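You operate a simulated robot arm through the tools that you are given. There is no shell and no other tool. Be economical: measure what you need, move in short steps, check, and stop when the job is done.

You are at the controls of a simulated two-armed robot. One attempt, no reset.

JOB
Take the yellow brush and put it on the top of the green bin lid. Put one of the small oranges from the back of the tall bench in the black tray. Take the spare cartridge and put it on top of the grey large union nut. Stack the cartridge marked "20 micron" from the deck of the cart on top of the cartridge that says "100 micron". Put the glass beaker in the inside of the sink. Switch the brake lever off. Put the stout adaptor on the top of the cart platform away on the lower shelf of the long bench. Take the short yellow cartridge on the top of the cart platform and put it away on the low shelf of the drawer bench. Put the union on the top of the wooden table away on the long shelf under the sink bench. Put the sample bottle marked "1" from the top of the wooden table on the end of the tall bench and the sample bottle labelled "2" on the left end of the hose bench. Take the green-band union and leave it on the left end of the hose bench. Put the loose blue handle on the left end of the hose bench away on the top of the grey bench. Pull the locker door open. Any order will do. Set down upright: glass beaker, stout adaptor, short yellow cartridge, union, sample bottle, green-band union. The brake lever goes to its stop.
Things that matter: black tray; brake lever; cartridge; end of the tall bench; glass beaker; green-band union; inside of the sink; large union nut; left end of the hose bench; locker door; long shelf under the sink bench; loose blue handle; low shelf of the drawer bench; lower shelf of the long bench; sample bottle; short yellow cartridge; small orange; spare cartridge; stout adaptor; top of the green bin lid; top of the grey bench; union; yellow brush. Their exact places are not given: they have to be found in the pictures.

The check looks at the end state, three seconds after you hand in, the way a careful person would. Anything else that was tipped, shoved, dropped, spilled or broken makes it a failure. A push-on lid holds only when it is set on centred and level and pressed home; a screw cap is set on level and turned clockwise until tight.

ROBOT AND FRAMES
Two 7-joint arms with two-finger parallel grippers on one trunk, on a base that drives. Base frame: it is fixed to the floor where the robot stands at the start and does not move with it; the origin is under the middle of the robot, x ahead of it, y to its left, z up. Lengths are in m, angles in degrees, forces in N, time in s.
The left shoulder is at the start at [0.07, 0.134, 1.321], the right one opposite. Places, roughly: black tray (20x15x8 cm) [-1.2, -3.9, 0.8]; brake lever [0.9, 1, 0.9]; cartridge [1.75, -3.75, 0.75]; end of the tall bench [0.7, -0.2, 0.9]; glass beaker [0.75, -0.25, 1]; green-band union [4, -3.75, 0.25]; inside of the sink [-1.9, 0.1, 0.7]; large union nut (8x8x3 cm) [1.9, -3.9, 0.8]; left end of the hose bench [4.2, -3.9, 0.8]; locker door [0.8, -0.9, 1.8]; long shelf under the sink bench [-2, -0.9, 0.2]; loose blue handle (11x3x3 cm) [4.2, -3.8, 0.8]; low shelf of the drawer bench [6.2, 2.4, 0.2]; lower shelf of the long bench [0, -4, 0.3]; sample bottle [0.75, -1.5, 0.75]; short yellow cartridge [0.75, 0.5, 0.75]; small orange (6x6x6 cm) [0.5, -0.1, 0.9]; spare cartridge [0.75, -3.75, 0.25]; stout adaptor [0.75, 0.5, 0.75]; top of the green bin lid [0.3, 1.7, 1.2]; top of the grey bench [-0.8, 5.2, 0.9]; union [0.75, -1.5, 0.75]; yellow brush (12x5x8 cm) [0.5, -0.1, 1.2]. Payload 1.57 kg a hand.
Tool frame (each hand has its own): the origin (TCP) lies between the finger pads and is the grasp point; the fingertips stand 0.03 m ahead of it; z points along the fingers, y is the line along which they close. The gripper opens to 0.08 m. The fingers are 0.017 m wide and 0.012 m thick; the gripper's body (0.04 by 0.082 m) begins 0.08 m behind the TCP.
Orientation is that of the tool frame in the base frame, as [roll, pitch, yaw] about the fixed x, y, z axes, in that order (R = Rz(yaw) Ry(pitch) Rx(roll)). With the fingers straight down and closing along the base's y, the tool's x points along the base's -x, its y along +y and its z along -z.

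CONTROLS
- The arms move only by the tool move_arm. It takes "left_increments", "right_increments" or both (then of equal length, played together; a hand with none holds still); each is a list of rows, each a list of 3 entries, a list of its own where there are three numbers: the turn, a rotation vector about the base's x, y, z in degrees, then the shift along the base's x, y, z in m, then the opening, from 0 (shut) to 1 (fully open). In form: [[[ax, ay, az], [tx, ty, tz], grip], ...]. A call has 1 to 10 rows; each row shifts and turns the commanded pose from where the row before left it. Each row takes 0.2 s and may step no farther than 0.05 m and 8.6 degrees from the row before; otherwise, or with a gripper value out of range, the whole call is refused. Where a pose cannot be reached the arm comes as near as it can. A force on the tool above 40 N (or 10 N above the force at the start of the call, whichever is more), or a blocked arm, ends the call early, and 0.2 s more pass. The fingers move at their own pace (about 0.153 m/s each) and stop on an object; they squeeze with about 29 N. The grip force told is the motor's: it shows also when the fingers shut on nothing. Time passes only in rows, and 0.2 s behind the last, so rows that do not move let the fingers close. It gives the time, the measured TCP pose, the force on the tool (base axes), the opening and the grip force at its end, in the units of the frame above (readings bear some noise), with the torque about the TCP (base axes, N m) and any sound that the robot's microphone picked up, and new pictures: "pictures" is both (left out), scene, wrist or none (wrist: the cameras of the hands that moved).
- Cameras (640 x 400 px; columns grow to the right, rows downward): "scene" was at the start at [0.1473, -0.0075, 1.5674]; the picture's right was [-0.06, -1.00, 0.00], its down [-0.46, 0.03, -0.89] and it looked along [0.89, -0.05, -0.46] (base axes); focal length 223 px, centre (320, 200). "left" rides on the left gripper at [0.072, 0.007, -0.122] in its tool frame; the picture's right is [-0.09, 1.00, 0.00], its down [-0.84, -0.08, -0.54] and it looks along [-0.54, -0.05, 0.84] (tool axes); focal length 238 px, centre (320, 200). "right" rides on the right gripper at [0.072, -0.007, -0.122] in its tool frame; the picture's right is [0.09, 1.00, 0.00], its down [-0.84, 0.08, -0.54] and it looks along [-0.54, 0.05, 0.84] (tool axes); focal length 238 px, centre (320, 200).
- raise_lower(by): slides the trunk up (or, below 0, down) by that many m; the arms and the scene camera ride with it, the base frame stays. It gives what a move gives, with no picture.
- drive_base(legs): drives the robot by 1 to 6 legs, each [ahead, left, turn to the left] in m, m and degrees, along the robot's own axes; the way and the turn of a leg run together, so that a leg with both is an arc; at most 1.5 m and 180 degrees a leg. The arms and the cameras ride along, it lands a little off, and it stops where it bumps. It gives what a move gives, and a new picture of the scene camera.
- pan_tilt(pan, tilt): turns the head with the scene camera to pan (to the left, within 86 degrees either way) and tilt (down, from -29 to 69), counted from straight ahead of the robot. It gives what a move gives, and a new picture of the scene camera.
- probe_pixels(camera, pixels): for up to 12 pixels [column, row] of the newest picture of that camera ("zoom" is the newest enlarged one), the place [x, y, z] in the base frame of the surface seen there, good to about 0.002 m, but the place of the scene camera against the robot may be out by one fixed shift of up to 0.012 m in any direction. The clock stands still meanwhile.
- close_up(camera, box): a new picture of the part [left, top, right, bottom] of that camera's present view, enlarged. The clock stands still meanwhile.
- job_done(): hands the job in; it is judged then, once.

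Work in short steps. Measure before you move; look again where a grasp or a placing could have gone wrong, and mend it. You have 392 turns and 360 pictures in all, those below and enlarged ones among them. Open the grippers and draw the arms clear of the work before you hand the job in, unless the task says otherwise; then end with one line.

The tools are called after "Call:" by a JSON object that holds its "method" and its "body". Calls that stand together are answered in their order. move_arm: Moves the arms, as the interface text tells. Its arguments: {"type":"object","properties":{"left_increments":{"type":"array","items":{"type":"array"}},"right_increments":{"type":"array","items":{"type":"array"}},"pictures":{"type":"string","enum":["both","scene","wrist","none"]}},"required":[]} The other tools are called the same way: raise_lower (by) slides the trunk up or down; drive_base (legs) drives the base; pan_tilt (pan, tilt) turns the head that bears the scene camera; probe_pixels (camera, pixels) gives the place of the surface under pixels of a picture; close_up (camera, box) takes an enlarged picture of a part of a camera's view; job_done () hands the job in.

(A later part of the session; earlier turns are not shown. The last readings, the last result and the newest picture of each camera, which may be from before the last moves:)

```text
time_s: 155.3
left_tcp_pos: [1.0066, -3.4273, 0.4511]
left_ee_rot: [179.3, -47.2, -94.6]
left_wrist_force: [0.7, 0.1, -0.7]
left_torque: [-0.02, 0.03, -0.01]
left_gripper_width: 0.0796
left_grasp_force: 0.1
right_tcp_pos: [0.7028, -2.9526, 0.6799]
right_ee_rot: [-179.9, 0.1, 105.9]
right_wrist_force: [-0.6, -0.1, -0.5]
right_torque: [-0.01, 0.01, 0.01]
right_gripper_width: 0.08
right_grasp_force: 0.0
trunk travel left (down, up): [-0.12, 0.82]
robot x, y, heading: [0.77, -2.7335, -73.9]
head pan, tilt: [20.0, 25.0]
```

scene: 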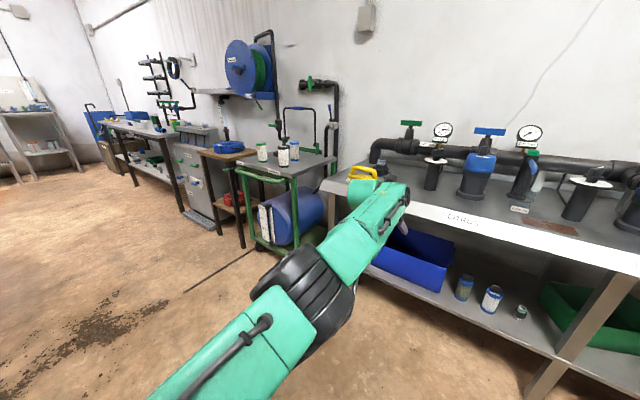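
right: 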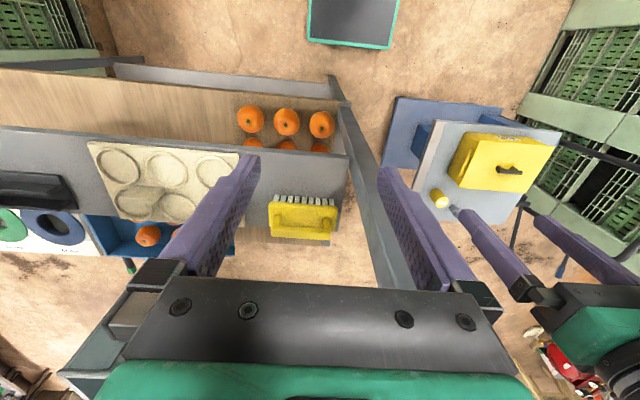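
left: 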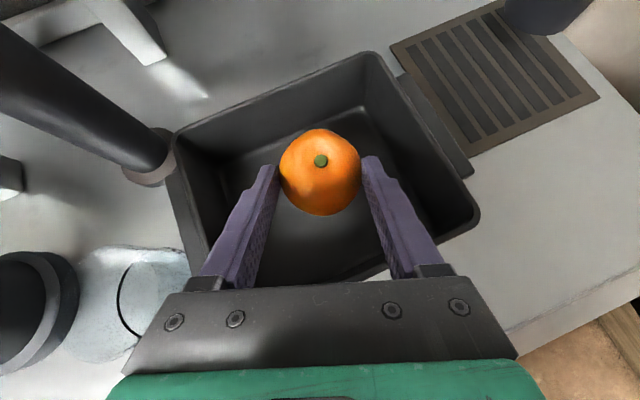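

The turn was blocked by something. Look to both sides/back before moving on.

Call:
{"method": "pan_tilt", "body": {"pan": 86, "tilt": 40}}

Call:
{"method": "pan_tilt", "body": {"pan": -86, "tilt": 40}}

```text
time_s: 156.6
left_tcp_pos: [1.0068, -3.4273, 0.4514]
left_ee_rot: [179.2, -47.0, -94.6]
left_wrist_force: [0.3, -0.6, -0.8]
left_torque: [0.0, 0.03, -0.01]
left_gripper_width: 0.08
left_grasp_force: 0.1
right_tcp_pos: [0.7021, -2.953, 0.6806]
right_ee_rot: [180.0, 0.1, 105.9]
right_wrist_force: [0.4, -0.2, -0.4]
right_torque: [-0.04, 0.01, -0.02]
right_gripper_width: 0.0801
right_grasp_force: 0.1
trunk travel left (down, up): [-0.12, 0.82]
robot x, y, heading: [0.7691, -2.7347, -73.9]
head pan, tilt: [85.9, 40.0]
```

scene: 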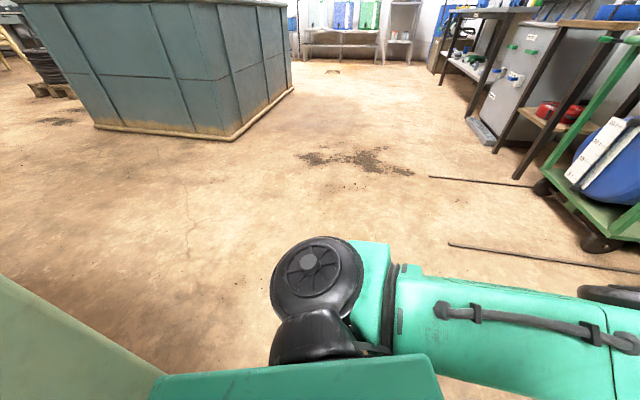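

```text
time_s: 159.2
left_tcp_pos: [1.0073, -3.4285, 0.4508]
left_ee_rot: [179.2, -47.0, -94.7]
left_wrist_force: [0.1, -0.1, -0.5]
left_torque: [0.02, -0.02, -0.05]
left_gripper_width: 0.0801
left_grasp_force: 0.0
right_tcp_pos: [0.7022, -2.9547, 0.6806]
right_ee_rot: [-180.0, 0.1, 105.8]
right_wrist_force: [-0.1, -0.3, -0.6]
right_torque: [0.0, 0.01, -0.01]
right_gripper_width: 0.08
right_grasp_force: 0.1
trunk travel left (down, up): [-0.12, 0.82]
robot x, y, heading: [0.7732, -2.7322, -74.5]
head pan, tilt: [-85.9, 40.0]
```

scene: 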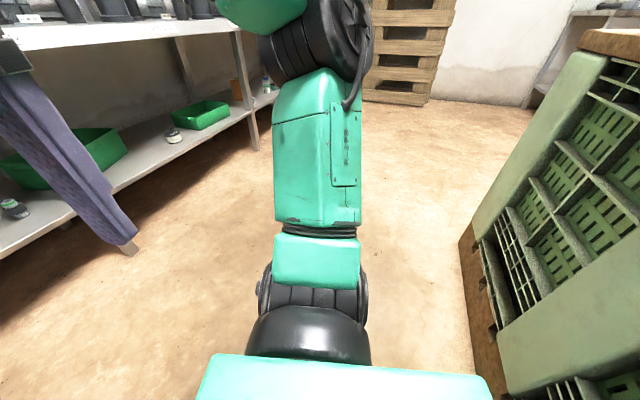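

A green crate (base of the wooden table) stands behind me; I only brushed it. Move forward-right to the pre-grasp in front of the spare cartridge.

Call:
{"method": "drive_base", "body": {"legs": [[0.094, -0.374, 0]]}}

Call:
{"method": "move_arm", "body": {"left_increments": [[[0, 0, 0], [0, 0, 0], 1]], "pictures": "wrist"}}

```text
time_s: 161.7
left_tcp_pos: [0.6682, -3.6213, 0.452]
left_ee_rot: [179.2, -47.0, -94.6]
left_wrist_force: [-0.2, 0.1, 0.0]
left_torque: [0.01, -0.02, 0.03]
left_gripper_width: 0.0799
left_grasp_force: 0.0
right_tcp_pos: [0.3649, -3.1468, 0.6807]
right_ee_rot: [180.0, 0.0, 105.9]
right_wrist_force: [0.0, -0.2, 0.0]
right_torque: [-0.01, 0.01, -0.05]
right_gripper_width: 0.08
right_grasp_force: 0.1
trunk travel left (down, up): [-0.12, 0.82]
robot x, y, heading: [0.4332, -2.9249, -73.9]
head pan, tilt: [-85.9, 40.0]
```

scene: 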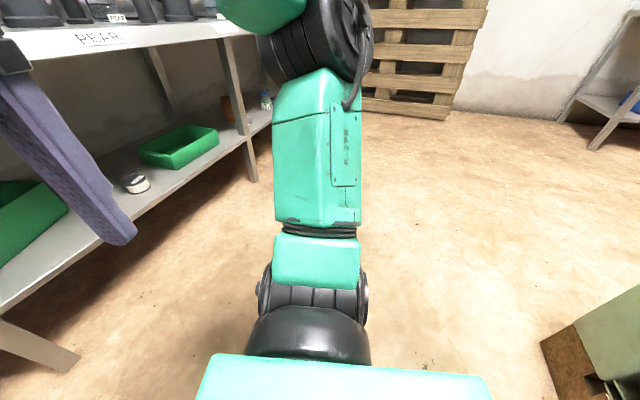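

```text
time_s: 162.1
left_tcp_pos: [0.6679, -3.6212, 0.4509]
left_ee_rot: [179.2, -47.0, -94.6]
left_wrist_force: [0.4, -1.1, -0.2]
left_torque: [-0.04, -0.04, -0.01]
left_gripper_width: 0.0802
left_grasp_force: 0.0
right_tcp_pos: [0.3638, -3.1472, 0.6799]
right_ee_rot: [-179.9, 0.2, 105.9]
right_wrist_force: [0.5, -1.0, -0.1]
right_torque: [0.05, -0.01, 0.04]
right_gripper_width: 0.0798
right_grasp_force: 0.2
trunk travel left (down, up): [-0.12, 0.82]
robot x, y, heading: [0.4332, -2.927, -74.1]
head pan, tilt: [-85.9, 40.0]
```

left: 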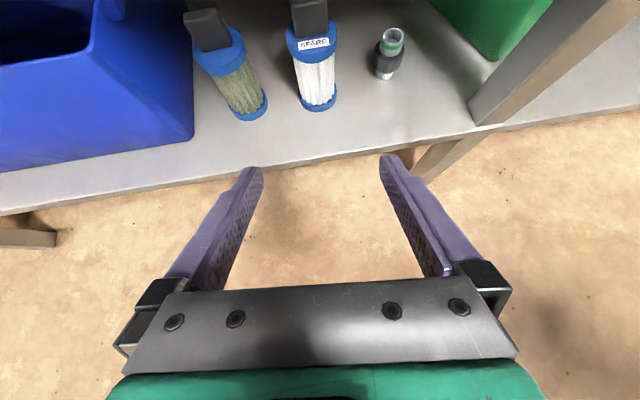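

The spare cartridge is at (312,60) in the wrist view. Probe it and enlarge.

Call:
{"method": "probe_pixels", "body": {"camera": "left", "pixels": [[293, 15], [310, 12], [326, 12], [290, 42], [335, 35], [313, 43], [303, 105], [333, 100], [318, 80], [310, 30], [210, 30], [390, 38]]}}

Call:
{"method": "close_up", "body": {"camera": "left", "box": [180, 0, 440, 130]}}

```text
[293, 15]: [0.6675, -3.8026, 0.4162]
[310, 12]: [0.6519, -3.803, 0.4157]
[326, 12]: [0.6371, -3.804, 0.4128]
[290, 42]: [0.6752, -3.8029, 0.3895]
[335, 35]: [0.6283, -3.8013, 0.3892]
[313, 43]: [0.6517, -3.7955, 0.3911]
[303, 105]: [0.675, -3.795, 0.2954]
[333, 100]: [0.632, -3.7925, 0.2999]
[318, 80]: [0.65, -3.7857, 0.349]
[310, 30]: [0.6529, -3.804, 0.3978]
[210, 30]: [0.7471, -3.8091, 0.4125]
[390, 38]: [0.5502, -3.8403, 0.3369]
```

```text
2.46 times, centred on (310, 65) of left
```

zoom: 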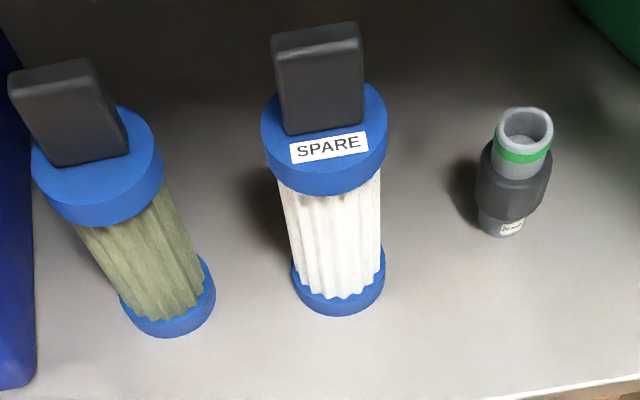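

Wrist measures: cap centre [0.652,-3.81], 50 mm wide, cap top 0.39. Lower to z 0.378 in front of the shelf, then advance with the base.

Call:
{"method": "raise_lower", "body": {"by": -0.073}}

Call:
{"method": "drive_base", "body": {"legs": [[0.12, -0.0668, 0]]}}

Call:
{"method": "move_arm", "body": {"left_increments": [[[0, 0, 0], [0, 0, 0], 1]], "pictures": "wrist"}}

```text
time_s: 163.2
left_tcp_pos: [0.6695, -3.6219, 0.3772]
left_ee_rot: [179.2, -46.9, -94.6]
left_wrist_force: [0.3, -0.7, -0.9]
left_torque: [-0.01, 0.01, 0.0]
left_gripper_width: 0.08
left_grasp_force: 0.0
right_tcp_pos: [0.3644, -3.1484, 0.6072]
right_ee_rot: [180.0, 0.0, 105.9]
right_wrist_force: [0.0, 0.0, -0.9]
right_torque: [-0.01, -0.01, -0.02]
right_gripper_width: 0.0801
right_grasp_force: 0.0
trunk travel left (down, up): [-0.047, 0.893]
robot x, y, heading: [0.4328, -2.9274, -74.6]
head pan, tilt: [-85.9, 40.0]
```

```text
time_s: 164.5
left_tcp_pos: [0.639, -3.754, 0.3778]
left_ee_rot: [179.2, -47.0, -94.5]
left_wrist_force: [0.3, -0.6, -0.3]
left_torque: [0.01, -0.03, -0.04]
left_gripper_width: 0.0798
left_grasp_force: 0.2
right_tcp_pos: [0.3342, -3.2797, 0.6074]
right_ee_rot: [179.9, 0.2, 106.0]
right_wrist_force: [0.7, -0.3, 0.3]
right_torque: [-0.01, 0.01, 0.03]
right_gripper_width: 0.08
right_grasp_force: 0.0
trunk travel left (down, up): [-0.047, 0.893]
robot x, y, heading: [0.4064, -3.0576, -73.8]
head pan, tilt: [-85.9, 40.0]
```

scene: 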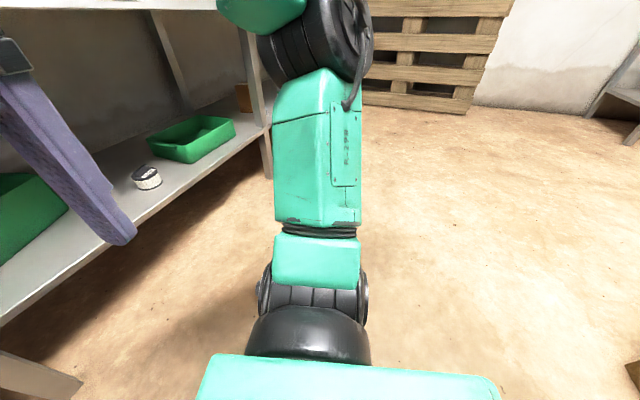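

```text
time_s: 164.9
left_tcp_pos: [0.6396, -3.7531, 0.3779]
left_ee_rot: [179.2, -46.9, -94.5]
left_wrist_force: [0.6, 0.1, 0.6]
left_torque: [0.0, 0.03, -0.01]
left_gripper_width: 0.0801
left_grasp_force: 0.0
right_tcp_pos: [0.3356, -3.2804, 0.6074]
right_ee_rot: [180.0, 0.1, 106.0]
right_wrist_force: [0.7, -0.5, -0.3]
right_torque: [0.02, 0.01, 0.01]
right_gripper_width: 0.0801
right_grasp_force: 0.1
trunk travel left (down, up): [-0.047, 0.893]
robot x, y, heading: [0.4054, -3.0583, -73.9]
head pan, tilt: [-85.9, 40.0]
```

left: 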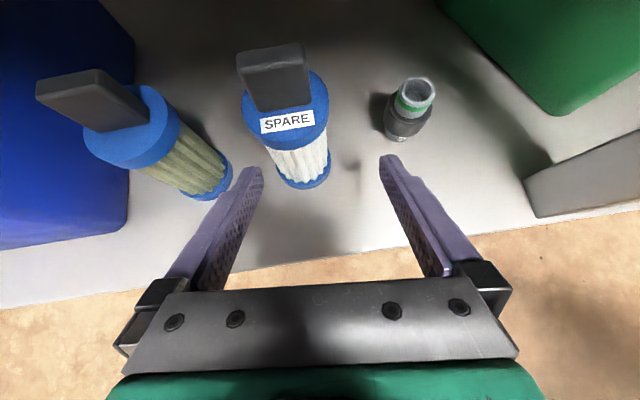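

Shift 12 mm to +x, then advance 58 mm.

Call:
{"method": "drive_base", "body": {"legs": [[0.003, 0.013, 0], [0.055, -0.0157, 0]]}}

Call:
{"method": "move_arm", "body": {"left_increments": [[[0, 0, 0], [0, 0, 0], 1]], "pictures": "wrist"}}

```text
time_s: 166.2
left_tcp_pos: [0.6529, -3.8114, 0.3779]
left_ee_rot: [179.3, -47.0, -94.5]
left_wrist_force: [0.1, -0.4, -0.4]
left_torque: [-0.02, -0.01, -0.04]
left_gripper_width: 0.0798
left_grasp_force: 0.0
right_tcp_pos: [0.3478, -3.3374, 0.6078]
right_ee_rot: [179.9, 0.1, 106.1]
right_wrist_force: [0.1, 0.6, 0.3]
right_torque: [0.01, 0.0, 0.0]
right_gripper_width: 0.08
right_grasp_force: 0.1
trunk travel left (down, up): [-0.047, 0.893]
robot x, y, heading: [0.4157, -3.1161, -74.0]
head pan, tilt: [-85.9, 40.0]
```

scene: 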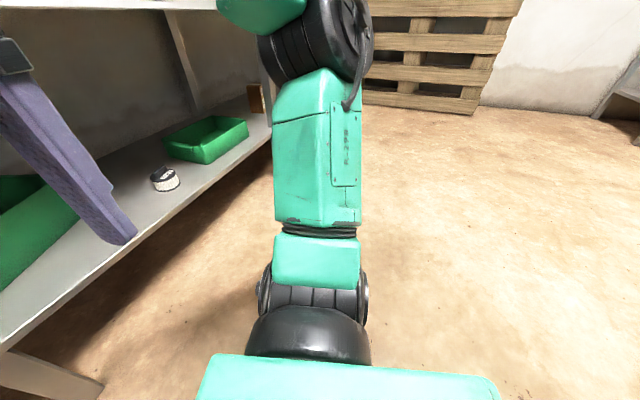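

```text
time_s: 166.6
left_tcp_pos: [0.6536, -3.8102, 0.378]
left_ee_rot: [179.3, -46.9, -94.5]
left_wrist_force: [-0.8, 0.5, -0.3]
left_torque: [0.04, -0.01, 0.05]
left_gripper_width: 0.0801
left_grasp_force: 0.1
right_tcp_pos: [0.3471, -3.338, 0.6069]
right_ee_rot: [180.0, 0.1, 106.0]
right_wrist_force: [1.3, -0.3, 0.7]
right_torque: [-0.02, -0.01, 0.01]
right_gripper_width: 0.08
right_grasp_force: 0.1
trunk travel left (down, up): [-0.047, 0.893]
robot x, y, heading: [0.4179, -3.1179, -73.8]
head pan, tilt: [-85.9, 40.0]
```

left: 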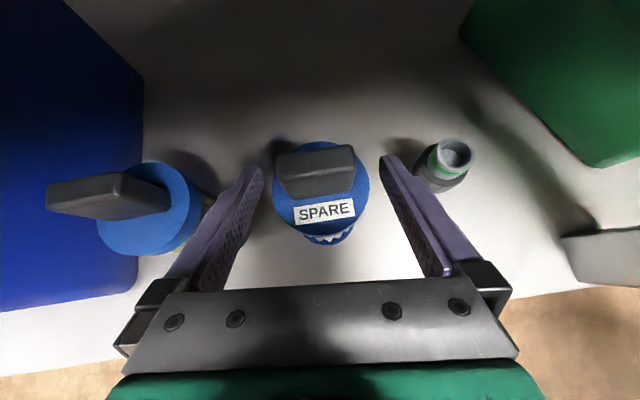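

Centred precisely. Close and lift with the trunk.

Call:
{"method": "move_arm", "body": {"left_increments": [[[0, 0, 0], [0, 0, 0], 0.5], [[0, 0, 0], [0, 0, 0], 0.3], [[0, 0, 0], [0, 0, 0], 0.3], [[0, 0, 0], [0, 0, 0], 0.3]], "pictures": "none"}}

Call:
{"method": "raise_lower", "body": {"by": 0.03}}

Call:
{"method": "drive_base", "body": {"legs": [[-0.45, 0.13, 0]]}}

Call:
{"method": "move_arm", "body": {"left_increments": [[[0, 0, 0], [0, 0, 0], 0.3]], "pictures": "wrist"}}

```text
time_s: 167.6
left_tcp_pos: [0.653, -3.8102, 0.3788]
left_ee_rot: [179.2, -47.1, -94.6]
left_wrist_force: [0.0, -0.2, 0.4]
left_torque: [0.02, -0.05, 0.01]
left_gripper_width: 0.0528
left_grasp_force: 28.7
right_tcp_pos: [0.3475, -3.3369, 0.6076]
right_ee_rot: [-179.9, 0.1, 105.9]
right_wrist_force: [0.0, 0.1, 0.1]
right_torque: [0.0, 0.01, -0.02]
right_gripper_width: 0.0801
right_grasp_force: 0.0
trunk travel left (down, up): [-0.047, 0.893]
robot x, y, heading: [0.4187, -3.1157, -74.2]
head pan, tilt: [-85.9, 40.0]
```

```text
time_s: 168.4
left_tcp_pos: [0.6529, -3.8112, 0.4074]
left_ee_rot: [179.2, -46.9, -94.5]
left_wrist_force: [0.8, -0.1, -0.8]
left_torque: [0.0, 0.0, 0.06]
left_gripper_width: 0.0524
left_grasp_force: 28.9
right_tcp_pos: [0.3488, -3.3377, 0.6378]
right_ee_rot: [-179.9, 0.0, 106.0]
right_wrist_force: [0.1, -0.1, -0.2]
right_torque: [0.01, 0.02, 0.0]
right_gripper_width: 0.0802
right_grasp_force: 0.0
trunk travel left (down, up): [-0.077, 0.863]
robot x, y, heading: [0.4163, -3.1151, -74.1]
head pan, tilt: [-85.9, 40.0]
```

```text
time_s: 171.3
left_tcp_pos: [0.602, -3.426, 0.4076]
left_ee_rot: [179.3, -46.8, -98.3]
left_wrist_force: [-0.1, -0.3, -0.1]
left_torque: [0.0, -0.03, 0.02]
left_gripper_width: 0.0526
left_grasp_force: 28.6
right_tcp_pos: [0.3295, -2.9343, 0.6366]
right_ee_rot: [-179.9, 0.0, 102.2]
right_wrist_force: [-0.2, 0.3, 0.8]
right_torque: [-0.02, 0.01, -0.04]
right_gripper_width: 0.0799
right_grasp_force: 0.1
trunk travel left (down, up): [-0.077, 0.863]
robot x, y, heading: [0.412, -2.7209, -77.6]
head pan, tilt: [-85.9, 40.0]
stopped in leg 1: the robot was blocked; the commanded pose is now the measured one
```

scene: 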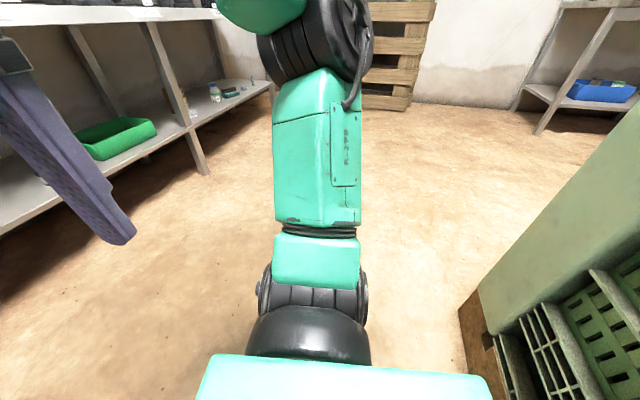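

```text
time_s: 171.7
left_tcp_pos: [0.602, -3.4246, 0.4075]
left_ee_rot: [179.2, -47.0, -98.3]
left_wrist_force: [0.0, 0.2, -0.5]
left_torque: [-0.01, 0.0, 0.0]
left_gripper_width: 0.0528
left_grasp_force: 29.4
right_tcp_pos: [0.3294, -2.9346, 0.6371]
right_ee_rot: [180.0, 0.1, 102.1]
right_wrist_force: [-0.3, 0.0, 0.4]
right_torque: [0.01, 0.01, 0.0]
right_gripper_width: 0.08
right_grasp_force: 0.1
trunk travel left (down, up): [-0.077, 0.863]
robot x, y, heading: [0.4131, -2.7176, -77.7]
head pan, tilt: [-85.9, 40.0]
```

left: 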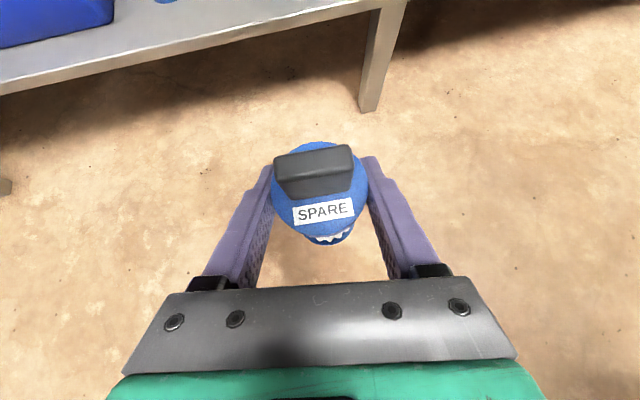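

Held. Raise to z≈0.95, move a bit forward off the crate, and travel +x toward the cart with the nut.

Call:
{"method": "raise_lower", "body": {"by": 0.55}}

Call:
{"method": "drive_base", "body": {"legs": [[0.15, 0, 0], [0.22, 1.0, 0]]}}

Call:
{"method": "pan_tilt", "body": {"pan": 10, "tilt": 35}}

```text
refused: 0.55 is not a number from -0.4 to 0.4
```

```text
time_s: 177.9
left_tcp_pos: [1.6452, -3.5848, 0.4074]
left_ee_rot: [179.2, -46.9, -98.4]
left_wrist_force: [0.2, -0.1, 0.4]
left_torque: [-0.01, 0.0, 0.0]
left_gripper_width: 0.0524
left_grasp_force: 28.8
right_tcp_pos: [1.3728, -3.0915, 0.638]
right_ee_rot: [-180.0, 0.1, 102.2]
right_wrist_force: [-0.1, 0.7, -1.0]
right_torque: [0.02, -0.02, 0.01]
right_gripper_width: 0.0798
right_grasp_force: 0.0
trunk travel left (down, up): [-0.077, 0.863]
robot x, y, heading: [1.457, -2.8736, -77.9]
head pan, tilt: [-85.9, 40.0]
```

scene: 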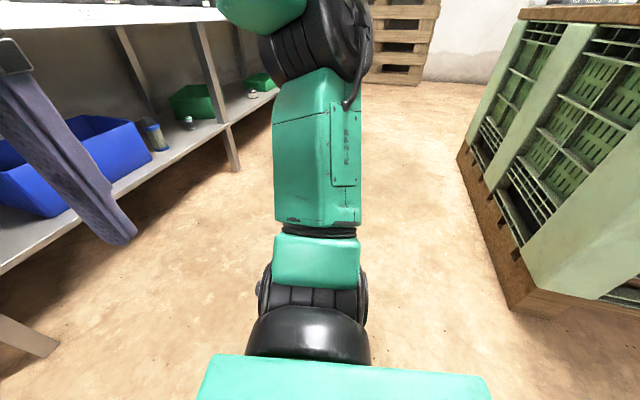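

```text
time_s: 179.6
left_tcp_pos: [1.6445, -3.5844, 0.4076]
left_ee_rot: [179.2, -46.9, -98.5]
left_wrist_force: [-0.3, -0.1, -1.1]
left_torque: [-0.03, 0.01, 0.01]
left_gripper_width: 0.0526
left_grasp_force: 29.2
right_tcp_pos: [1.3718, -3.091, 0.6364]
right_ee_rot: [-180.0, 0.1, 102.1]
right_wrist_force: [0.8, -0.4, -0.1]
right_torque: [0.01, -0.01, -0.04]
right_gripper_width: 0.08
right_grasp_force: 0.1
trunk travel left (down, up): [-0.077, 0.863]
robot x, y, heading: [1.4545, -2.8739, -78.0]
head pan, tilt: [10.0, 35.0]
```

scene: 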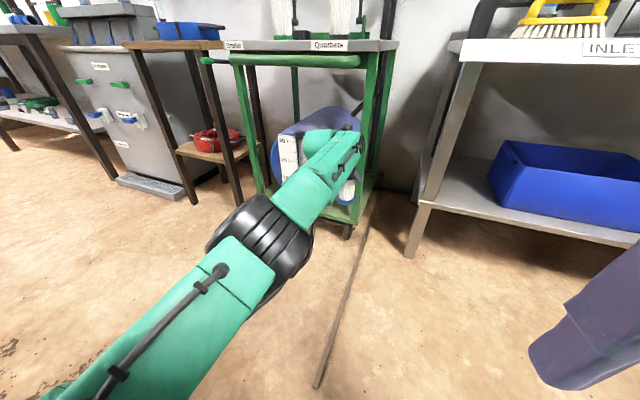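

Hand is low and close to the cart; back up slightly and raise in two steps.

Call:
{"method": "drive_base", "body": {"legs": [[-0.1, 0.1, 0]]}}

Call:
{"method": "raise_lower", "body": {"by": 0.4}}

Call:
{"method": "raise_lower", "body": {"by": 0.18}}

Call:
{"method": "pan_tilt", "body": {"pan": 5, "tilt": 30}}

```text
time_s: 180.9
left_tcp_pos: [1.7201, -3.4657, 0.4067]
left_ee_rot: [179.3, -46.8, -98.5]
left_wrist_force: [0.0, -0.2, -0.5]
left_torque: [-0.03, -0.01, 0.01]
left_gripper_width: 0.0524
left_grasp_force: 29.2
right_tcp_pos: [1.4495, -2.9735, 0.6374]
right_ee_rot: [180.0, 0.1, 101.9]
right_wrist_force: [0.0, -0.6, 0.3]
right_torque: [0.0, 0.01, 0.01]
right_gripper_width: 0.0802
right_grasp_force: 0.0
trunk travel left (down, up): [-0.077, 0.863]
robot x, y, heading: [1.5331, -2.7548, -77.7]
head pan, tilt: [10.0, 35.0]
```

scene: 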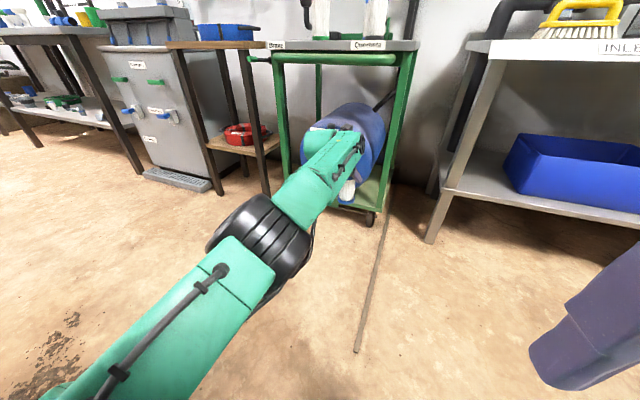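

```text
time_s: 184.8
left_tcp_pos: [1.7202, -3.466, 0.8074]
left_ee_rot: [179.3, -46.9, -98.5]
left_wrist_force: [-0.2, 0.9, -0.6]
left_torque: [0.0, -0.01, 0.0]
left_gripper_width: 0.0524
left_grasp_force: 28.9
right_tcp_pos: [1.4491, -2.9734, 1.0388]
right_ee_rot: [180.0, 0.1, 102.0]
right_wrist_force: [-0.5, 0.1, 0.5]
right_torque: [0.05, 0.0, 0.02]
right_gripper_width: 0.0799
right_grasp_force: 0.0
trunk travel left (down, up): [-0.477, 0.463]
robot x, y, heading: [1.5305, -2.7553, -77.9]
head pan, tilt: [10.0, 35.0]
```

```text
time_s: 186.8
left_tcp_pos: [1.7196, -3.4657, 0.988]
left_ee_rot: [179.3, -46.9, -98.6]
left_wrist_force: [1.1, -0.1, -0.5]
left_torque: [0.0, 0.01, 0.01]
left_gripper_width: 0.0523
left_grasp_force: 28.9
right_tcp_pos: [1.4474, -2.9735, 1.2187]
right_ee_rot: [-180.0, 0.1, 101.9]
right_wrist_force: [0.2, -0.3, -0.5]
right_torque: [0.04, 0.0, -0.01]
right_gripper_width: 0.0797
right_grasp_force: 0.0
trunk travel left (down, up): [-0.657, 0.283]
robot x, y, heading: [1.531, -2.7565, -77.9]
head pan, tilt: [10.0, 35.0]
```

```text
time_s: 187.4
left_tcp_pos: [1.7201, -3.4668, 0.9879]
left_ee_rot: [179.2, -46.9, -98.5]
left_wrist_force: [0.8, -0.1, -0.3]
left_torque: [-0.01, -0.01, -0.03]
left_gripper_width: 0.0523
left_grasp_force: 28.9
right_tcp_pos: [1.4479, -2.9726, 1.2179]
right_ee_rot: [-180.0, 0.1, 102.0]
right_wrist_force: [0.3, 0.2, 0.0]
right_torque: [0.02, 0.02, 0.01]
right_gripper_width: 0.0801
right_grasp_force: 0.1
trunk travel left (down, up): [-0.657, 0.283]
robot x, y, heading: [1.5393, -2.7561, -78.2]
head pan, tilt: [5.0, 30.0]
```

scene: 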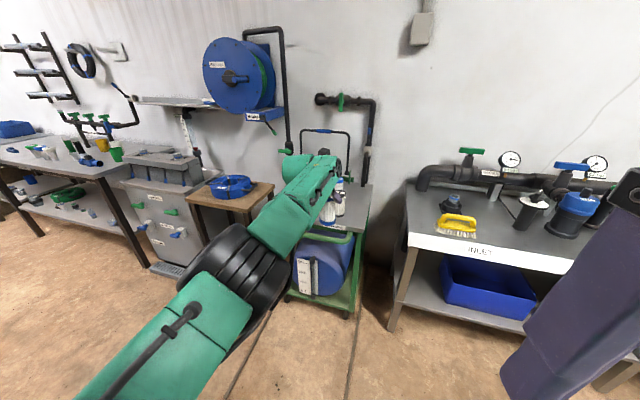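

My arm hides the cart in the head view; use the left wrist camera.

Call:
{"method": "close_up", "body": {"camera": "left", "box": [0, 0, 640, 400]}}

```text
1.00 times, centred on (320, 200) of left (not enlarged: the box is as wide or as high as the picture)
```

zoom: 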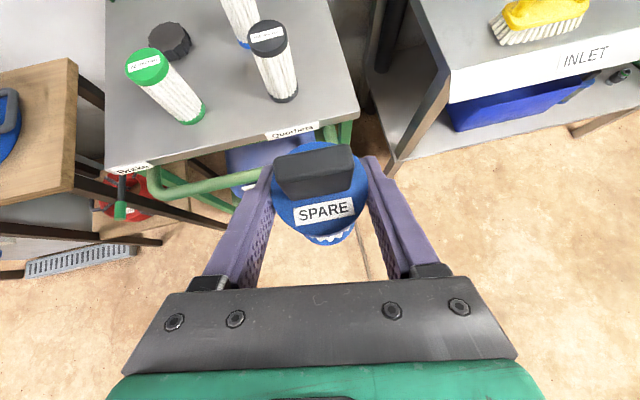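

The nut is likely the disc at (170,40). Enlarge the cart top to read labels, and probe.

Call:
{"method": "close_up", "body": {"camera": "left", "box": [100, 0, 360, 150]}}

Call:
{"method": "probe_pixels", "body": {"camera": "left", "pixels": [[170, 35], [152, 42], [190, 38], [170, 55], [148, 65], [267, 35], [165, 60], [235, 10], [240, 120], [130, 140], [170, 24], [350, 100]]}}

```text
2.46 times, centred on (230, 75) of left
```

zoom: 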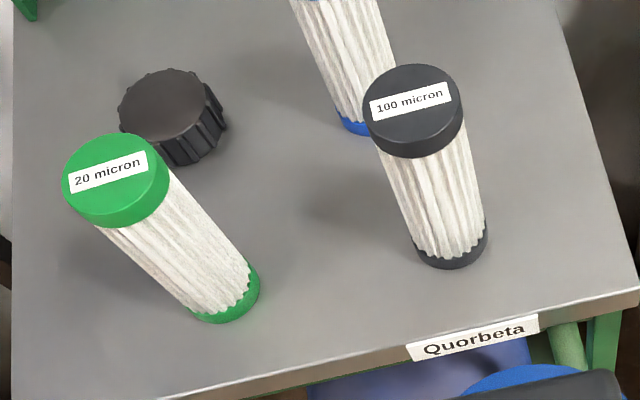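

```text
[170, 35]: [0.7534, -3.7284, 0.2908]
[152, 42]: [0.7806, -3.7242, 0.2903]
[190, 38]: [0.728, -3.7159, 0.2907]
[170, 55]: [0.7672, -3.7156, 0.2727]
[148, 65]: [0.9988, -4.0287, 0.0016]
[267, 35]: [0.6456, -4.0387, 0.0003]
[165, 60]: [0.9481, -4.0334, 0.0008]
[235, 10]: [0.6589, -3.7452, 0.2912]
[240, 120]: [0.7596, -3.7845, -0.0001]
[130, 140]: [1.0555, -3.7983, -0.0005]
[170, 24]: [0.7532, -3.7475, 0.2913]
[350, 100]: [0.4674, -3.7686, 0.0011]
```

The labels read: green = 20 micron, black = 100 micron, nut behind the green. Probe on the zoom picture.

Call:
{"method": "probe_pixels", "body": {"camera": "zoom", "pixels": [[165, 100], [122, 110], [208, 95], [190, 160], [160, 72], [115, 180], [68, 190], [165, 175], [412, 110], [365, 110], [460, 105], [225, 318]]}}

Call:
{"method": "probe_pixels", "body": {"camera": "zoom", "pixels": [[450, 265], [335, 110], [300, 200], [30, 380], [600, 280], [30, 40], [115, 145], [110, 215], [412, 70], [412, 150], [550, 20], [205, 130]]}}

```text
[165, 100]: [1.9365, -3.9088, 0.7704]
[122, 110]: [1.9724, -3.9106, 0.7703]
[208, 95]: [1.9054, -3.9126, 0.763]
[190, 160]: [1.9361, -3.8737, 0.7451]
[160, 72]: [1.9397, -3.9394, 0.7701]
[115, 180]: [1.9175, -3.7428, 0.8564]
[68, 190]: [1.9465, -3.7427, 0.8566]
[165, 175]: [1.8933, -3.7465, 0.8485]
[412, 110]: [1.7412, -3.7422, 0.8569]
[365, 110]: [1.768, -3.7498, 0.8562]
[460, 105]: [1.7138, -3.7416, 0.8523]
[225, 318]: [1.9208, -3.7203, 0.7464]
```

```text
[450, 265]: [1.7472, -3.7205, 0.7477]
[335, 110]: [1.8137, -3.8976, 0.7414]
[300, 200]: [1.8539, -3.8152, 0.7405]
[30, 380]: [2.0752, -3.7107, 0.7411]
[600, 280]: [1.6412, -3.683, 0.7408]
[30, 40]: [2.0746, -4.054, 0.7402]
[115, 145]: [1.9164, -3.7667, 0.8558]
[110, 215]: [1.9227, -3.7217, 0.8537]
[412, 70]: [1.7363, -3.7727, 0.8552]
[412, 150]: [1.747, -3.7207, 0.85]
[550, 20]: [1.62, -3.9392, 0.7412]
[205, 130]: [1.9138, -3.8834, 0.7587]
```

Nut centre [1.939,-3.907], top 0.770. Drive so the spare hangs above it: left 0.124, forward 0.45 (bottom ~0.9, above the 20-micron top 0.857).

Call:
{"method": "drive_base", "body": {"legs": [[0, 0.124, 0], [0.44, 0, 0]]}}

Call:
{"method": "close_up", "body": {"camera": "left", "box": [160, 20, 480, 260]}}

```text
time_s: 190.9
left_tcp_pos: [1.9387, -3.8684, 0.9884]
left_ee_rot: [179.2, -46.9, -98.0]
left_wrist_force: [-0.5, 0.4, -0.9]
left_torque: [-0.02, -0.03, 0.03]
left_gripper_width: 0.0523
left_grasp_force: 29.2
right_tcp_pos: [1.6636, -3.3774, 1.2174]
right_ee_rot: [179.9, 0.1, 102.5]
right_wrist_force: [0.6, -0.3, -1.3]
right_torque: [0.02, 0.01, 0.03]
right_gripper_width: 0.0802
right_grasp_force: 0.1
trunk travel left (down, up): [-0.657, 0.283]
robot x, y, heading: [1.7452, -3.159, -77.3]
head pan, tilt: [5.0, 30.0]
```

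scene: 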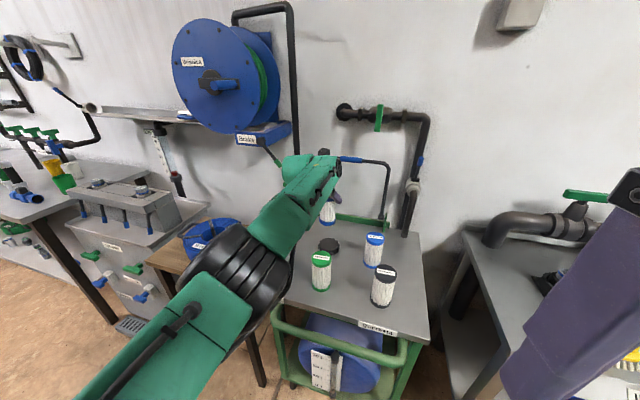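

```text
1.67 times, centred on (320, 140) of left
```

zoom: 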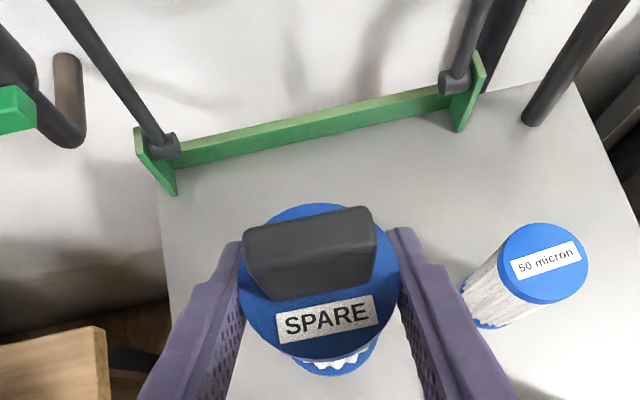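

Advance the last 3.8 cm, then lower by trunk in steps.

Call:
{"method": "drive_base", "body": {"legs": [[0.038, -0.008, 0]]}}

Call:
{"method": "raise_lower", "body": {"by": -0.12}}

Call:
{"method": "close_up", "body": {"camera": "scene", "box": [250, 150, 410, 270]}}

```text
time_s: 191.8
left_tcp_pos: [1.9397, -3.9036, 0.99]
left_ee_rot: [179.2, -47.2, -98.1]
left_wrist_force: [0.0, 0.3, 0.2]
left_torque: [0.0, 0.01, 0.0]
left_gripper_width: 0.0523
left_grasp_force: 28.9
right_tcp_pos: [1.6658, -3.4119, 1.2179]
right_ee_rot: [-180.0, 0.4, 102.5]
right_wrist_force: [1.0, 0.3, -0.2]
right_torque: [-0.08, 0.02, -0.03]
right_gripper_width: 0.08
right_grasp_force: 0.1
trunk travel left (down, up): [-0.657, 0.283]
robot x, y, heading: [1.7467, -3.1977, -77.4]
head pan, tilt: [5.0, 30.0]
```

scene: 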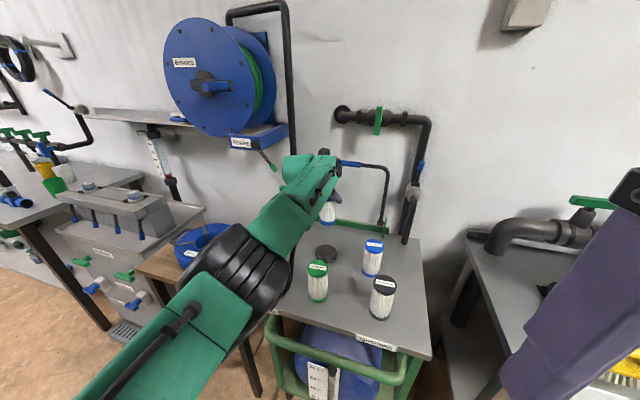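

```text
time_s: 193.3
left_tcp_pos: [1.9399, -3.9072, 0.8677]
left_ee_rot: [179.1, -46.8, -98.0]
left_wrist_force: [0.5, -0.8, -0.4]
left_torque: [0.04, 0.01, -0.01]
left_gripper_width: 0.0527
left_grasp_force: 28.9
right_tcp_pos: [1.6648, -3.4154, 1.0975]
right_ee_rot: [-180.0, 0.2, 102.5]
right_wrist_force: [-0.4, 0.3, 0.5]
right_torque: [-0.01, 0.02, 0.01]
right_gripper_width: 0.0799
right_grasp_force: 0.0
trunk travel left (down, up): [-0.537, 0.403]
robot x, y, heading: [1.748, -3.2015, -77.6]
head pan, tilt: [5.0, 30.0]
```

```text
3.33 times, centred on (330, 210) of scene
```

zoom: 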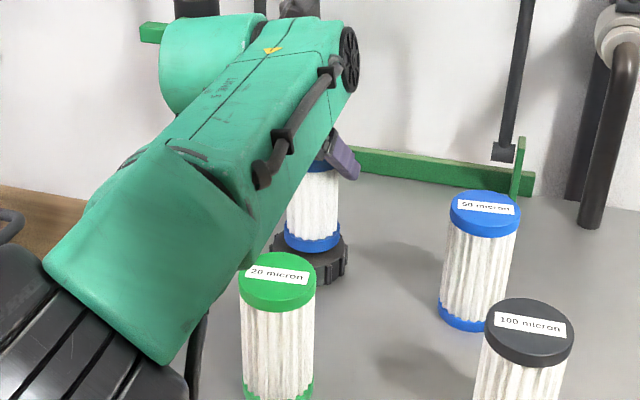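

Well centred over the nut. Lower in small steps to contact.

Call:
{"method": "raise_lower", "body": {"by": -0.011}}

Call:
{"method": "raise_lower", "body": {"by": -0.003}}

Call:
{"method": "raise_lower", "body": {"by": -0.002}}

```text
time_s: 193.9
left_tcp_pos: [1.9391, -3.907, 0.8583]
left_ee_rot: [179.3, -47.1, -98.2]
left_wrist_force: [0.8, -1.2, 3.6]
left_torque: [-0.02, -0.12, -0.01]
left_gripper_width: 0.0524
left_grasp_force: 29.1
right_tcp_pos: [1.6648, -3.4148, 1.0873]
right_ee_rot: [-180.0, 0.2, 102.5]
right_wrist_force: [-0.7, -0.3, -0.2]
right_torque: [-0.03, 0.02, 0.06]
right_gripper_width: 0.0801
right_grasp_force: 0.1
trunk travel left (down, up): [-0.526, 0.414]
robot x, y, heading: [1.7453, -3.2006, -77.5]
head pan, tilt: [5.0, 30.0]
```

```text
time_s: 194.4
left_tcp_pos: [1.9384, -3.9067, 0.8569]
left_ee_rot: [179.5, -47.3, -98.2]
left_wrist_force: [0.4, -3.0, 13.9]
left_torque: [-0.19, -0.3, -0.04]
left_gripper_width: 0.0523
left_grasp_force: 28.5
right_tcp_pos: [1.6633, -3.4145, 1.0848]
right_ee_rot: [179.9, 0.3, 102.6]
right_wrist_force: [0.3, 0.2, -0.9]
right_torque: [-0.03, 0.01, 0.01]
right_gripper_width: 0.0799
right_grasp_force: 0.0
trunk travel left (down, up): [-0.523, 0.417]
robot x, y, heading: [1.745, -3.1987, -77.5]
head pan, tilt: [5.0, 30.0]
```

```text
time_s: 194.9
left_tcp_pos: [1.94, -3.9051, 0.8554]
left_ee_rot: [179.5, -47.3, -98.2]
left_wrist_force: [2.2, -3.1, 20.7]
left_torque: [0.0, -0.4, -0.23]
left_gripper_width: 0.0526
left_grasp_force: 28.7
right_tcp_pos: [1.6627, -3.4129, 1.0826]
right_ee_rot: [179.9, 0.3, 102.5]
right_wrist_force: [-0.1, 0.4, -0.6]
right_torque: [-0.01, -0.02, -0.03]
right_gripper_width: 0.08
right_grasp_force: 0.1
trunk travel left (down, up): [-0.521, 0.419]
robot x, y, heading: [1.7475, -3.2006, -77.2]
head pan, tilt: [5.0, 30.0]
```

Contact made. Ease off, open, and raise straight up.

Call:
{"method": "raise_lower", "body": {"by": 0.003}}

Call:
{"method": "move_arm", "body": {"left_increments": [[[0, 0, 0], [0, 0, 0], 0.7], [[0, 0, 0], [0, 0, 0], 1], [[0, 0, 0], [0, 0, 0], 1]], "pictures": "none"}}

Call:
{"method": "raise_lower", "body": {"by": 0.13}}

Call:
{"method": "close_up", "body": {"camera": "left", "box": [160, 20, 480, 260]}}

```text
time_s: 195.5
left_tcp_pos: [1.9393, -3.9057, 0.8561]
left_ee_rot: [179.4, -47.0, -98.1]
left_wrist_force: [1.3, -2.6, 14.2]
left_torque: [-0.2, -0.43, -0.02]
left_gripper_width: 0.0523
left_grasp_force: 28.9
right_tcp_pos: [1.663, -3.414, 1.0857]
right_ee_rot: [-180.0, 0.3, 102.5]
right_wrist_force: [-0.6, -0.2, -0.3]
right_torque: [-0.05, 0.01, 0.02]
right_gripper_width: 0.08
right_grasp_force: 0.0
trunk travel left (down, up): [-0.524, 0.416]
robot x, y, heading: [1.747, -3.2019, -77.6]
head pan, tilt: [5.0, 30.0]
```

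```text
time_s: 196.3
left_tcp_pos: [1.9387, -3.9083, 0.8539]
left_ee_rot: [179.2, -47.0, -98.0]
left_wrist_force: [-0.1, 0.4, 0.8]
left_torque: [-0.01, 0.02, 0.01]
left_gripper_width: 0.0799
left_grasp_force: 0.1
right_tcp_pos: [1.6637, -3.4163, 1.0843]
right_ee_rot: [180.0, 0.0, 102.5]
right_wrist_force: [-0.4, -0.5, -0.8]
right_torque: [0.0, 0.0, -0.03]
right_gripper_width: 0.0801
right_grasp_force: 0.1
trunk travel left (down, up): [-0.524, 0.416]
robot x, y, heading: [1.7482, -3.1975, -77.6]
head pan, tilt: [5.0, 30.0]
```

```text
time_s: 197.8
left_tcp_pos: [1.9395, -3.9077, 0.9852]
left_ee_rot: [179.2, -46.9, -98.0]
left_wrist_force: [-0.8, -0.5, 0.1]
left_torque: [0.01, 0.01, -0.02]
left_gripper_width: 0.0798
left_grasp_force: 0.1
right_tcp_pos: [1.6643, -3.4161, 1.2149]
right_ee_rot: [179.9, 0.2, 102.5]
right_wrist_force: [0.1, 0.1, 0.2]
right_torque: [-0.01, 0.0, 0.02]
right_gripper_width: 0.0802
right_grasp_force: 0.1
trunk travel left (down, up): [-0.654, 0.286]
robot x, y, heading: [1.7468, -3.196, -77.5]
head pan, tilt: [5.0, 30.0]
```

```text
1.67 times, centred on (320, 140) of left
```

zoom: 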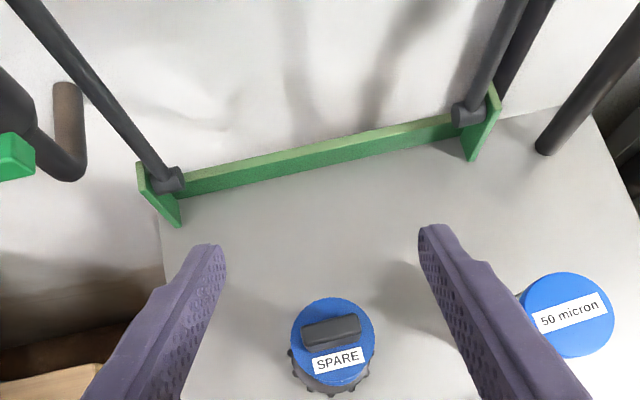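

The spare stands on the nut. Move back over the 20-micron cartridge.

Call:
{"method": "drive_base", "body": {"legs": [[-0.163, 0.016, 0]]}}

Call:
{"method": "close_up", "body": {"camera": "left", "box": [160, 60, 480, 300]}}

```text
time_s: 199.3
left_tcp_pos: [1.9218, -3.7454, 0.9838]
left_ee_rot: [179.3, -46.9, -97.8]
left_wrist_force: [-0.5, 0.6, 0.7]
left_torque: [0.04, 0.03, 0.0]
left_gripper_width: 0.0799
left_grasp_force: 0.0
right_tcp_pos: [1.6446, -3.254, 1.2148]
right_ee_rot: [-180.0, 0.1, 102.8]
right_wrist_force: [0.3, 0.3, -0.4]
right_torque: [0.0, 0.0, 0.01]
right_gripper_width: 0.08
right_grasp_force: 0.0
trunk travel left (down, up): [-0.654, 0.286]
robot x, y, heading: [1.7272, -3.0368, -77.3]
head pan, tilt: [5.0, 30.0]
```

scene: 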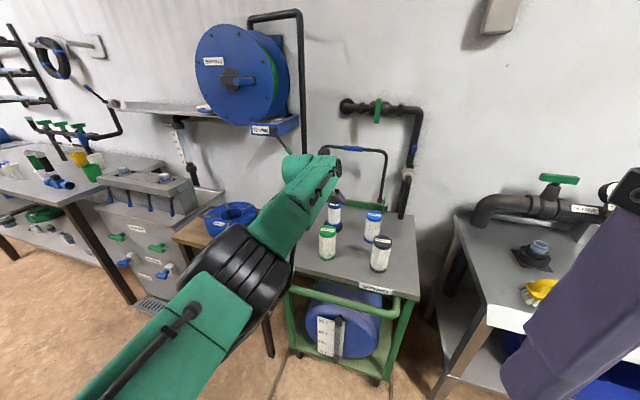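

```text
1.67 times, centred on (320, 180) of left
```

zoom: 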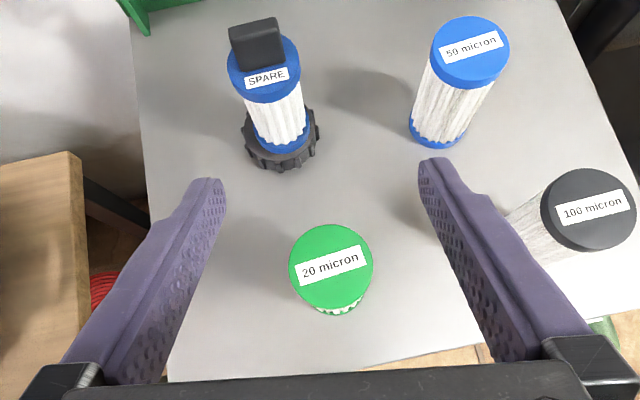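

Check the cap centre relative to TCP.

Call:
{"method": "probe_pixels", "body": {"camera": "zoom", "pixels": [[292, 268], [370, 262], [330, 228], [333, 300], [545, 215], [632, 205], [585, 172], [590, 245]]}}

Call:
{"method": "raise_lower", "body": {"by": -0.158}}

Call:
{"method": "close_up", "body": {"camera": "left", "box": [160, 60, 480, 300]}}

```text
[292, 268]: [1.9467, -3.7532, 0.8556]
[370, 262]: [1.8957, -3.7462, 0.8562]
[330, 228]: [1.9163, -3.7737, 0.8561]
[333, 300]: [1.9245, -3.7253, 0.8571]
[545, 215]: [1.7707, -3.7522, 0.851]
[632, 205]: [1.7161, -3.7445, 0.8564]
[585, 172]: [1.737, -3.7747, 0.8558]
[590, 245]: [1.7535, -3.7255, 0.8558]
```

```text
time_s: 201.1
left_tcp_pos: [1.9227, -3.7436, 0.828]
left_ee_rot: [179.1, -47.0, -97.7]
left_wrist_force: [0.1, -0.3, -0.1]
left_torque: [0.0, -0.03, 0.01]
left_gripper_width: 0.0801
left_grasp_force: 0.1
right_tcp_pos: [1.645, -3.2538, 1.057]
right_ee_rot: [-180.0, 0.2, 102.8]
right_wrist_force: [0.4, 0.4, 0.6]
right_torque: [0.02, -0.02, 0.01]
right_gripper_width: 0.08
right_grasp_force: 0.1
trunk travel left (down, up): [-0.496, 0.444]
robot x, y, heading: [1.7269, -3.0368, -77.1]
head pan, tilt: [5.0, 30.0]
```

```text
1.67 times, centred on (320, 180) of left
```

zoom: 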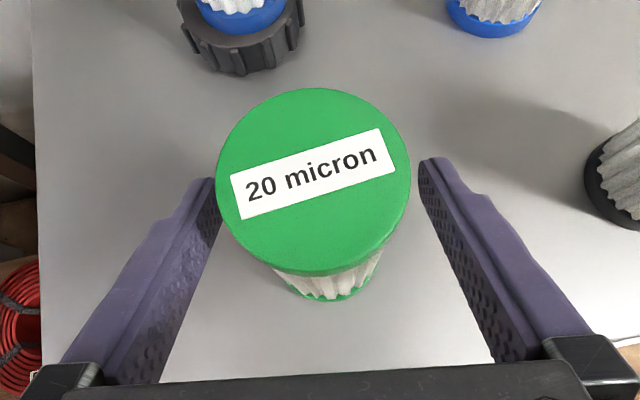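

Aligned within 2 mm. Close and lift.

Call:
{"method": "move_arm", "body": {"left_increments": [[[0, 0, 0], [0, 0, 0], 0.5], [[0, 0, 0], [0, 0, 0], 0.3], [[0, 0, 0], [0, 0, 0], 0.3], [[0, 0, 0], [0, 0, 0], 0.3]], "pictures": "none"}}

Call:
{"method": "raise_lower", "body": {"by": 0.16}}

Call:
{"method": "close_up", "body": {"camera": "scene", "box": [260, 140, 420, 260]}}

```text
time_s: 202.1
left_tcp_pos: [1.9225, -3.7441, 0.8268]
left_ee_rot: [179.3, -47.0, -97.8]
left_wrist_force: [1.8, 0.4, 0.1]
left_torque: [-0.03, -0.18, 0.02]
left_gripper_width: 0.0577
left_grasp_force: 28.7
right_tcp_pos: [1.6458, -3.2531, 1.0554]
right_ee_rot: [-179.9, 0.2, 102.8]
right_wrist_force: [0.5, -0.2, 1.1]
right_torque: [0.01, -0.02, 0.02]
right_gripper_width: 0.08
right_grasp_force: 0.2
trunk travel left (down, up): [-0.496, 0.444]
robot x, y, heading: [1.7257, -3.0401, -77.4]
head pan, tilt: [5.0, 30.0]
```

```text
time_s: 203.9
left_tcp_pos: [1.9227, -3.7446, 0.9865]
left_ee_rot: [179.2, -46.9, -97.8]
left_wrist_force: [0.8, 0.6, -2.3]
left_torque: [0.05, 0.04, -0.05]
left_gripper_width: 0.0578
left_grasp_force: 29.1
right_tcp_pos: [1.6452, -3.2531, 1.2154]
right_ee_rot: [-180.0, 0.0, 102.8]
right_wrist_force: [0.3, 0.0, -0.6]
right_torque: [-0.02, 0.02, -0.02]
right_gripper_width: 0.0798
right_grasp_force: 0.1
trunk travel left (down, up): [-0.656, 0.284]
robot x, y, heading: [1.723, -3.0364, -77.3]
head pan, tilt: [5.0, 30.0]
```

```text
3.33 times, centred on (340, 200) of scene
```

zoom: 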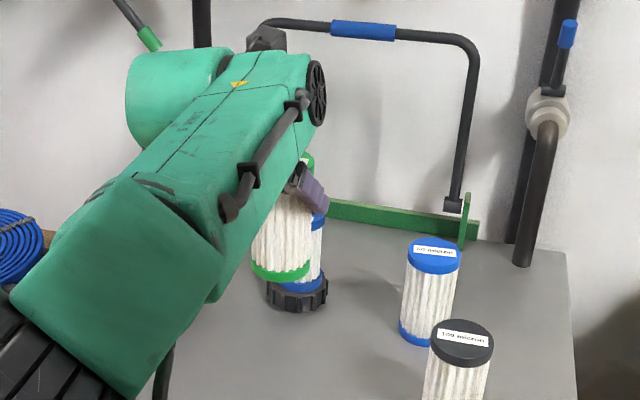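

Held level; bottom at ~0.90. Shift over the 100-micron cartridge (Δx −0.178).

Call:
{"method": "drive_base", "body": {"legs": [[-0.04, -0.1735, 0]]}}

Call:
{"method": "close_up", "body": {"camera": "scene", "box": [260, 120, 420, 240]}}

Call:
{"method": "close_up", "body": {"camera": "left", "box": [160, 60, 480, 300]}}

```text
time_s: 205.4
left_tcp_pos: [1.7453, -3.7436, 0.9865]
left_ee_rot: [179.0, -46.9, -97.7]
left_wrist_force: [-1.0, -0.6, -0.7]
left_torque: [0.02, -0.03, 0.01]
left_gripper_width: 0.0576
left_grasp_force: 28.8
right_tcp_pos: [1.4697, -3.2545, 1.2167]
right_ee_rot: [180.0, 0.2, 102.7]
right_wrist_force: [-0.1, -0.6, -0.6]
right_torque: [-0.03, -0.04, 0.0]
right_gripper_width: 0.0802
right_grasp_force: 0.0
trunk travel left (down, up): [-0.656, 0.284]
robot x, y, heading: [1.5472, -3.0361, -77.2]
head pan, tilt: [5.0, 30.0]
```

scene: 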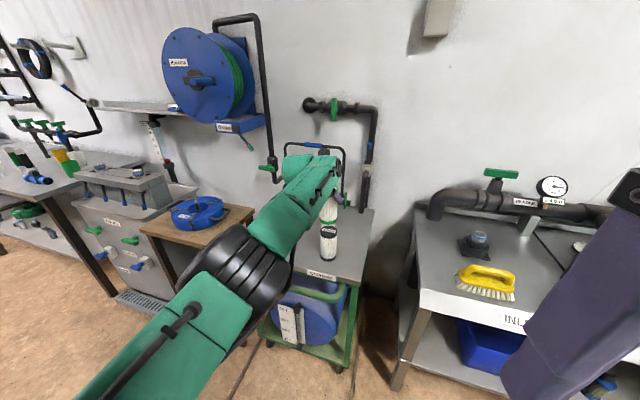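

```text
3.33 times, centred on (340, 180) of scene
```

zoom: 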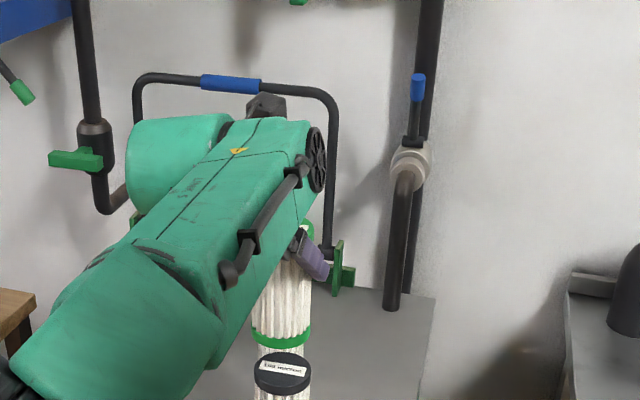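

```text
1.67 times, centred on (320, 180) of left
```

zoom: 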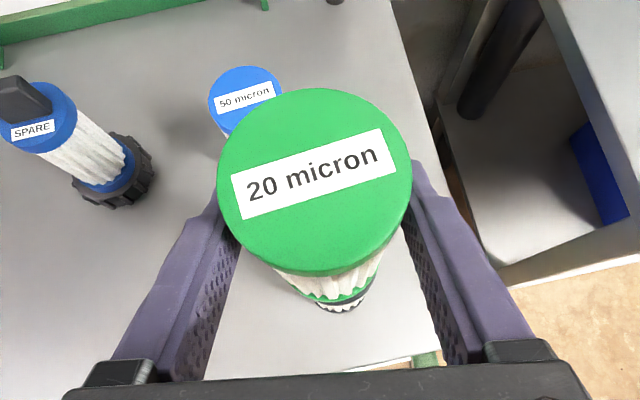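

Compare the held bottom ring and the lower cap depths via scene probes.

Call:
{"method": "probe_pixels", "body": {"camera": "scene", "pixels": [[328.6, 220.5], [322, 219], [335, 218], [328.6, 230], [328.6, 235], [322, 234], [335, 233], [328.6, 228]]}}

```text
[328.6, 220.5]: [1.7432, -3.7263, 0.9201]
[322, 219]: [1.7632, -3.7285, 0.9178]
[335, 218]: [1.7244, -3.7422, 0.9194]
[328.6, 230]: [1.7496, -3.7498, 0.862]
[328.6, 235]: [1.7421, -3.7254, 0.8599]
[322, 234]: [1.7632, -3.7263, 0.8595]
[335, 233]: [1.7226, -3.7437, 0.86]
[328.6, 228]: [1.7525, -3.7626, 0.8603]
```

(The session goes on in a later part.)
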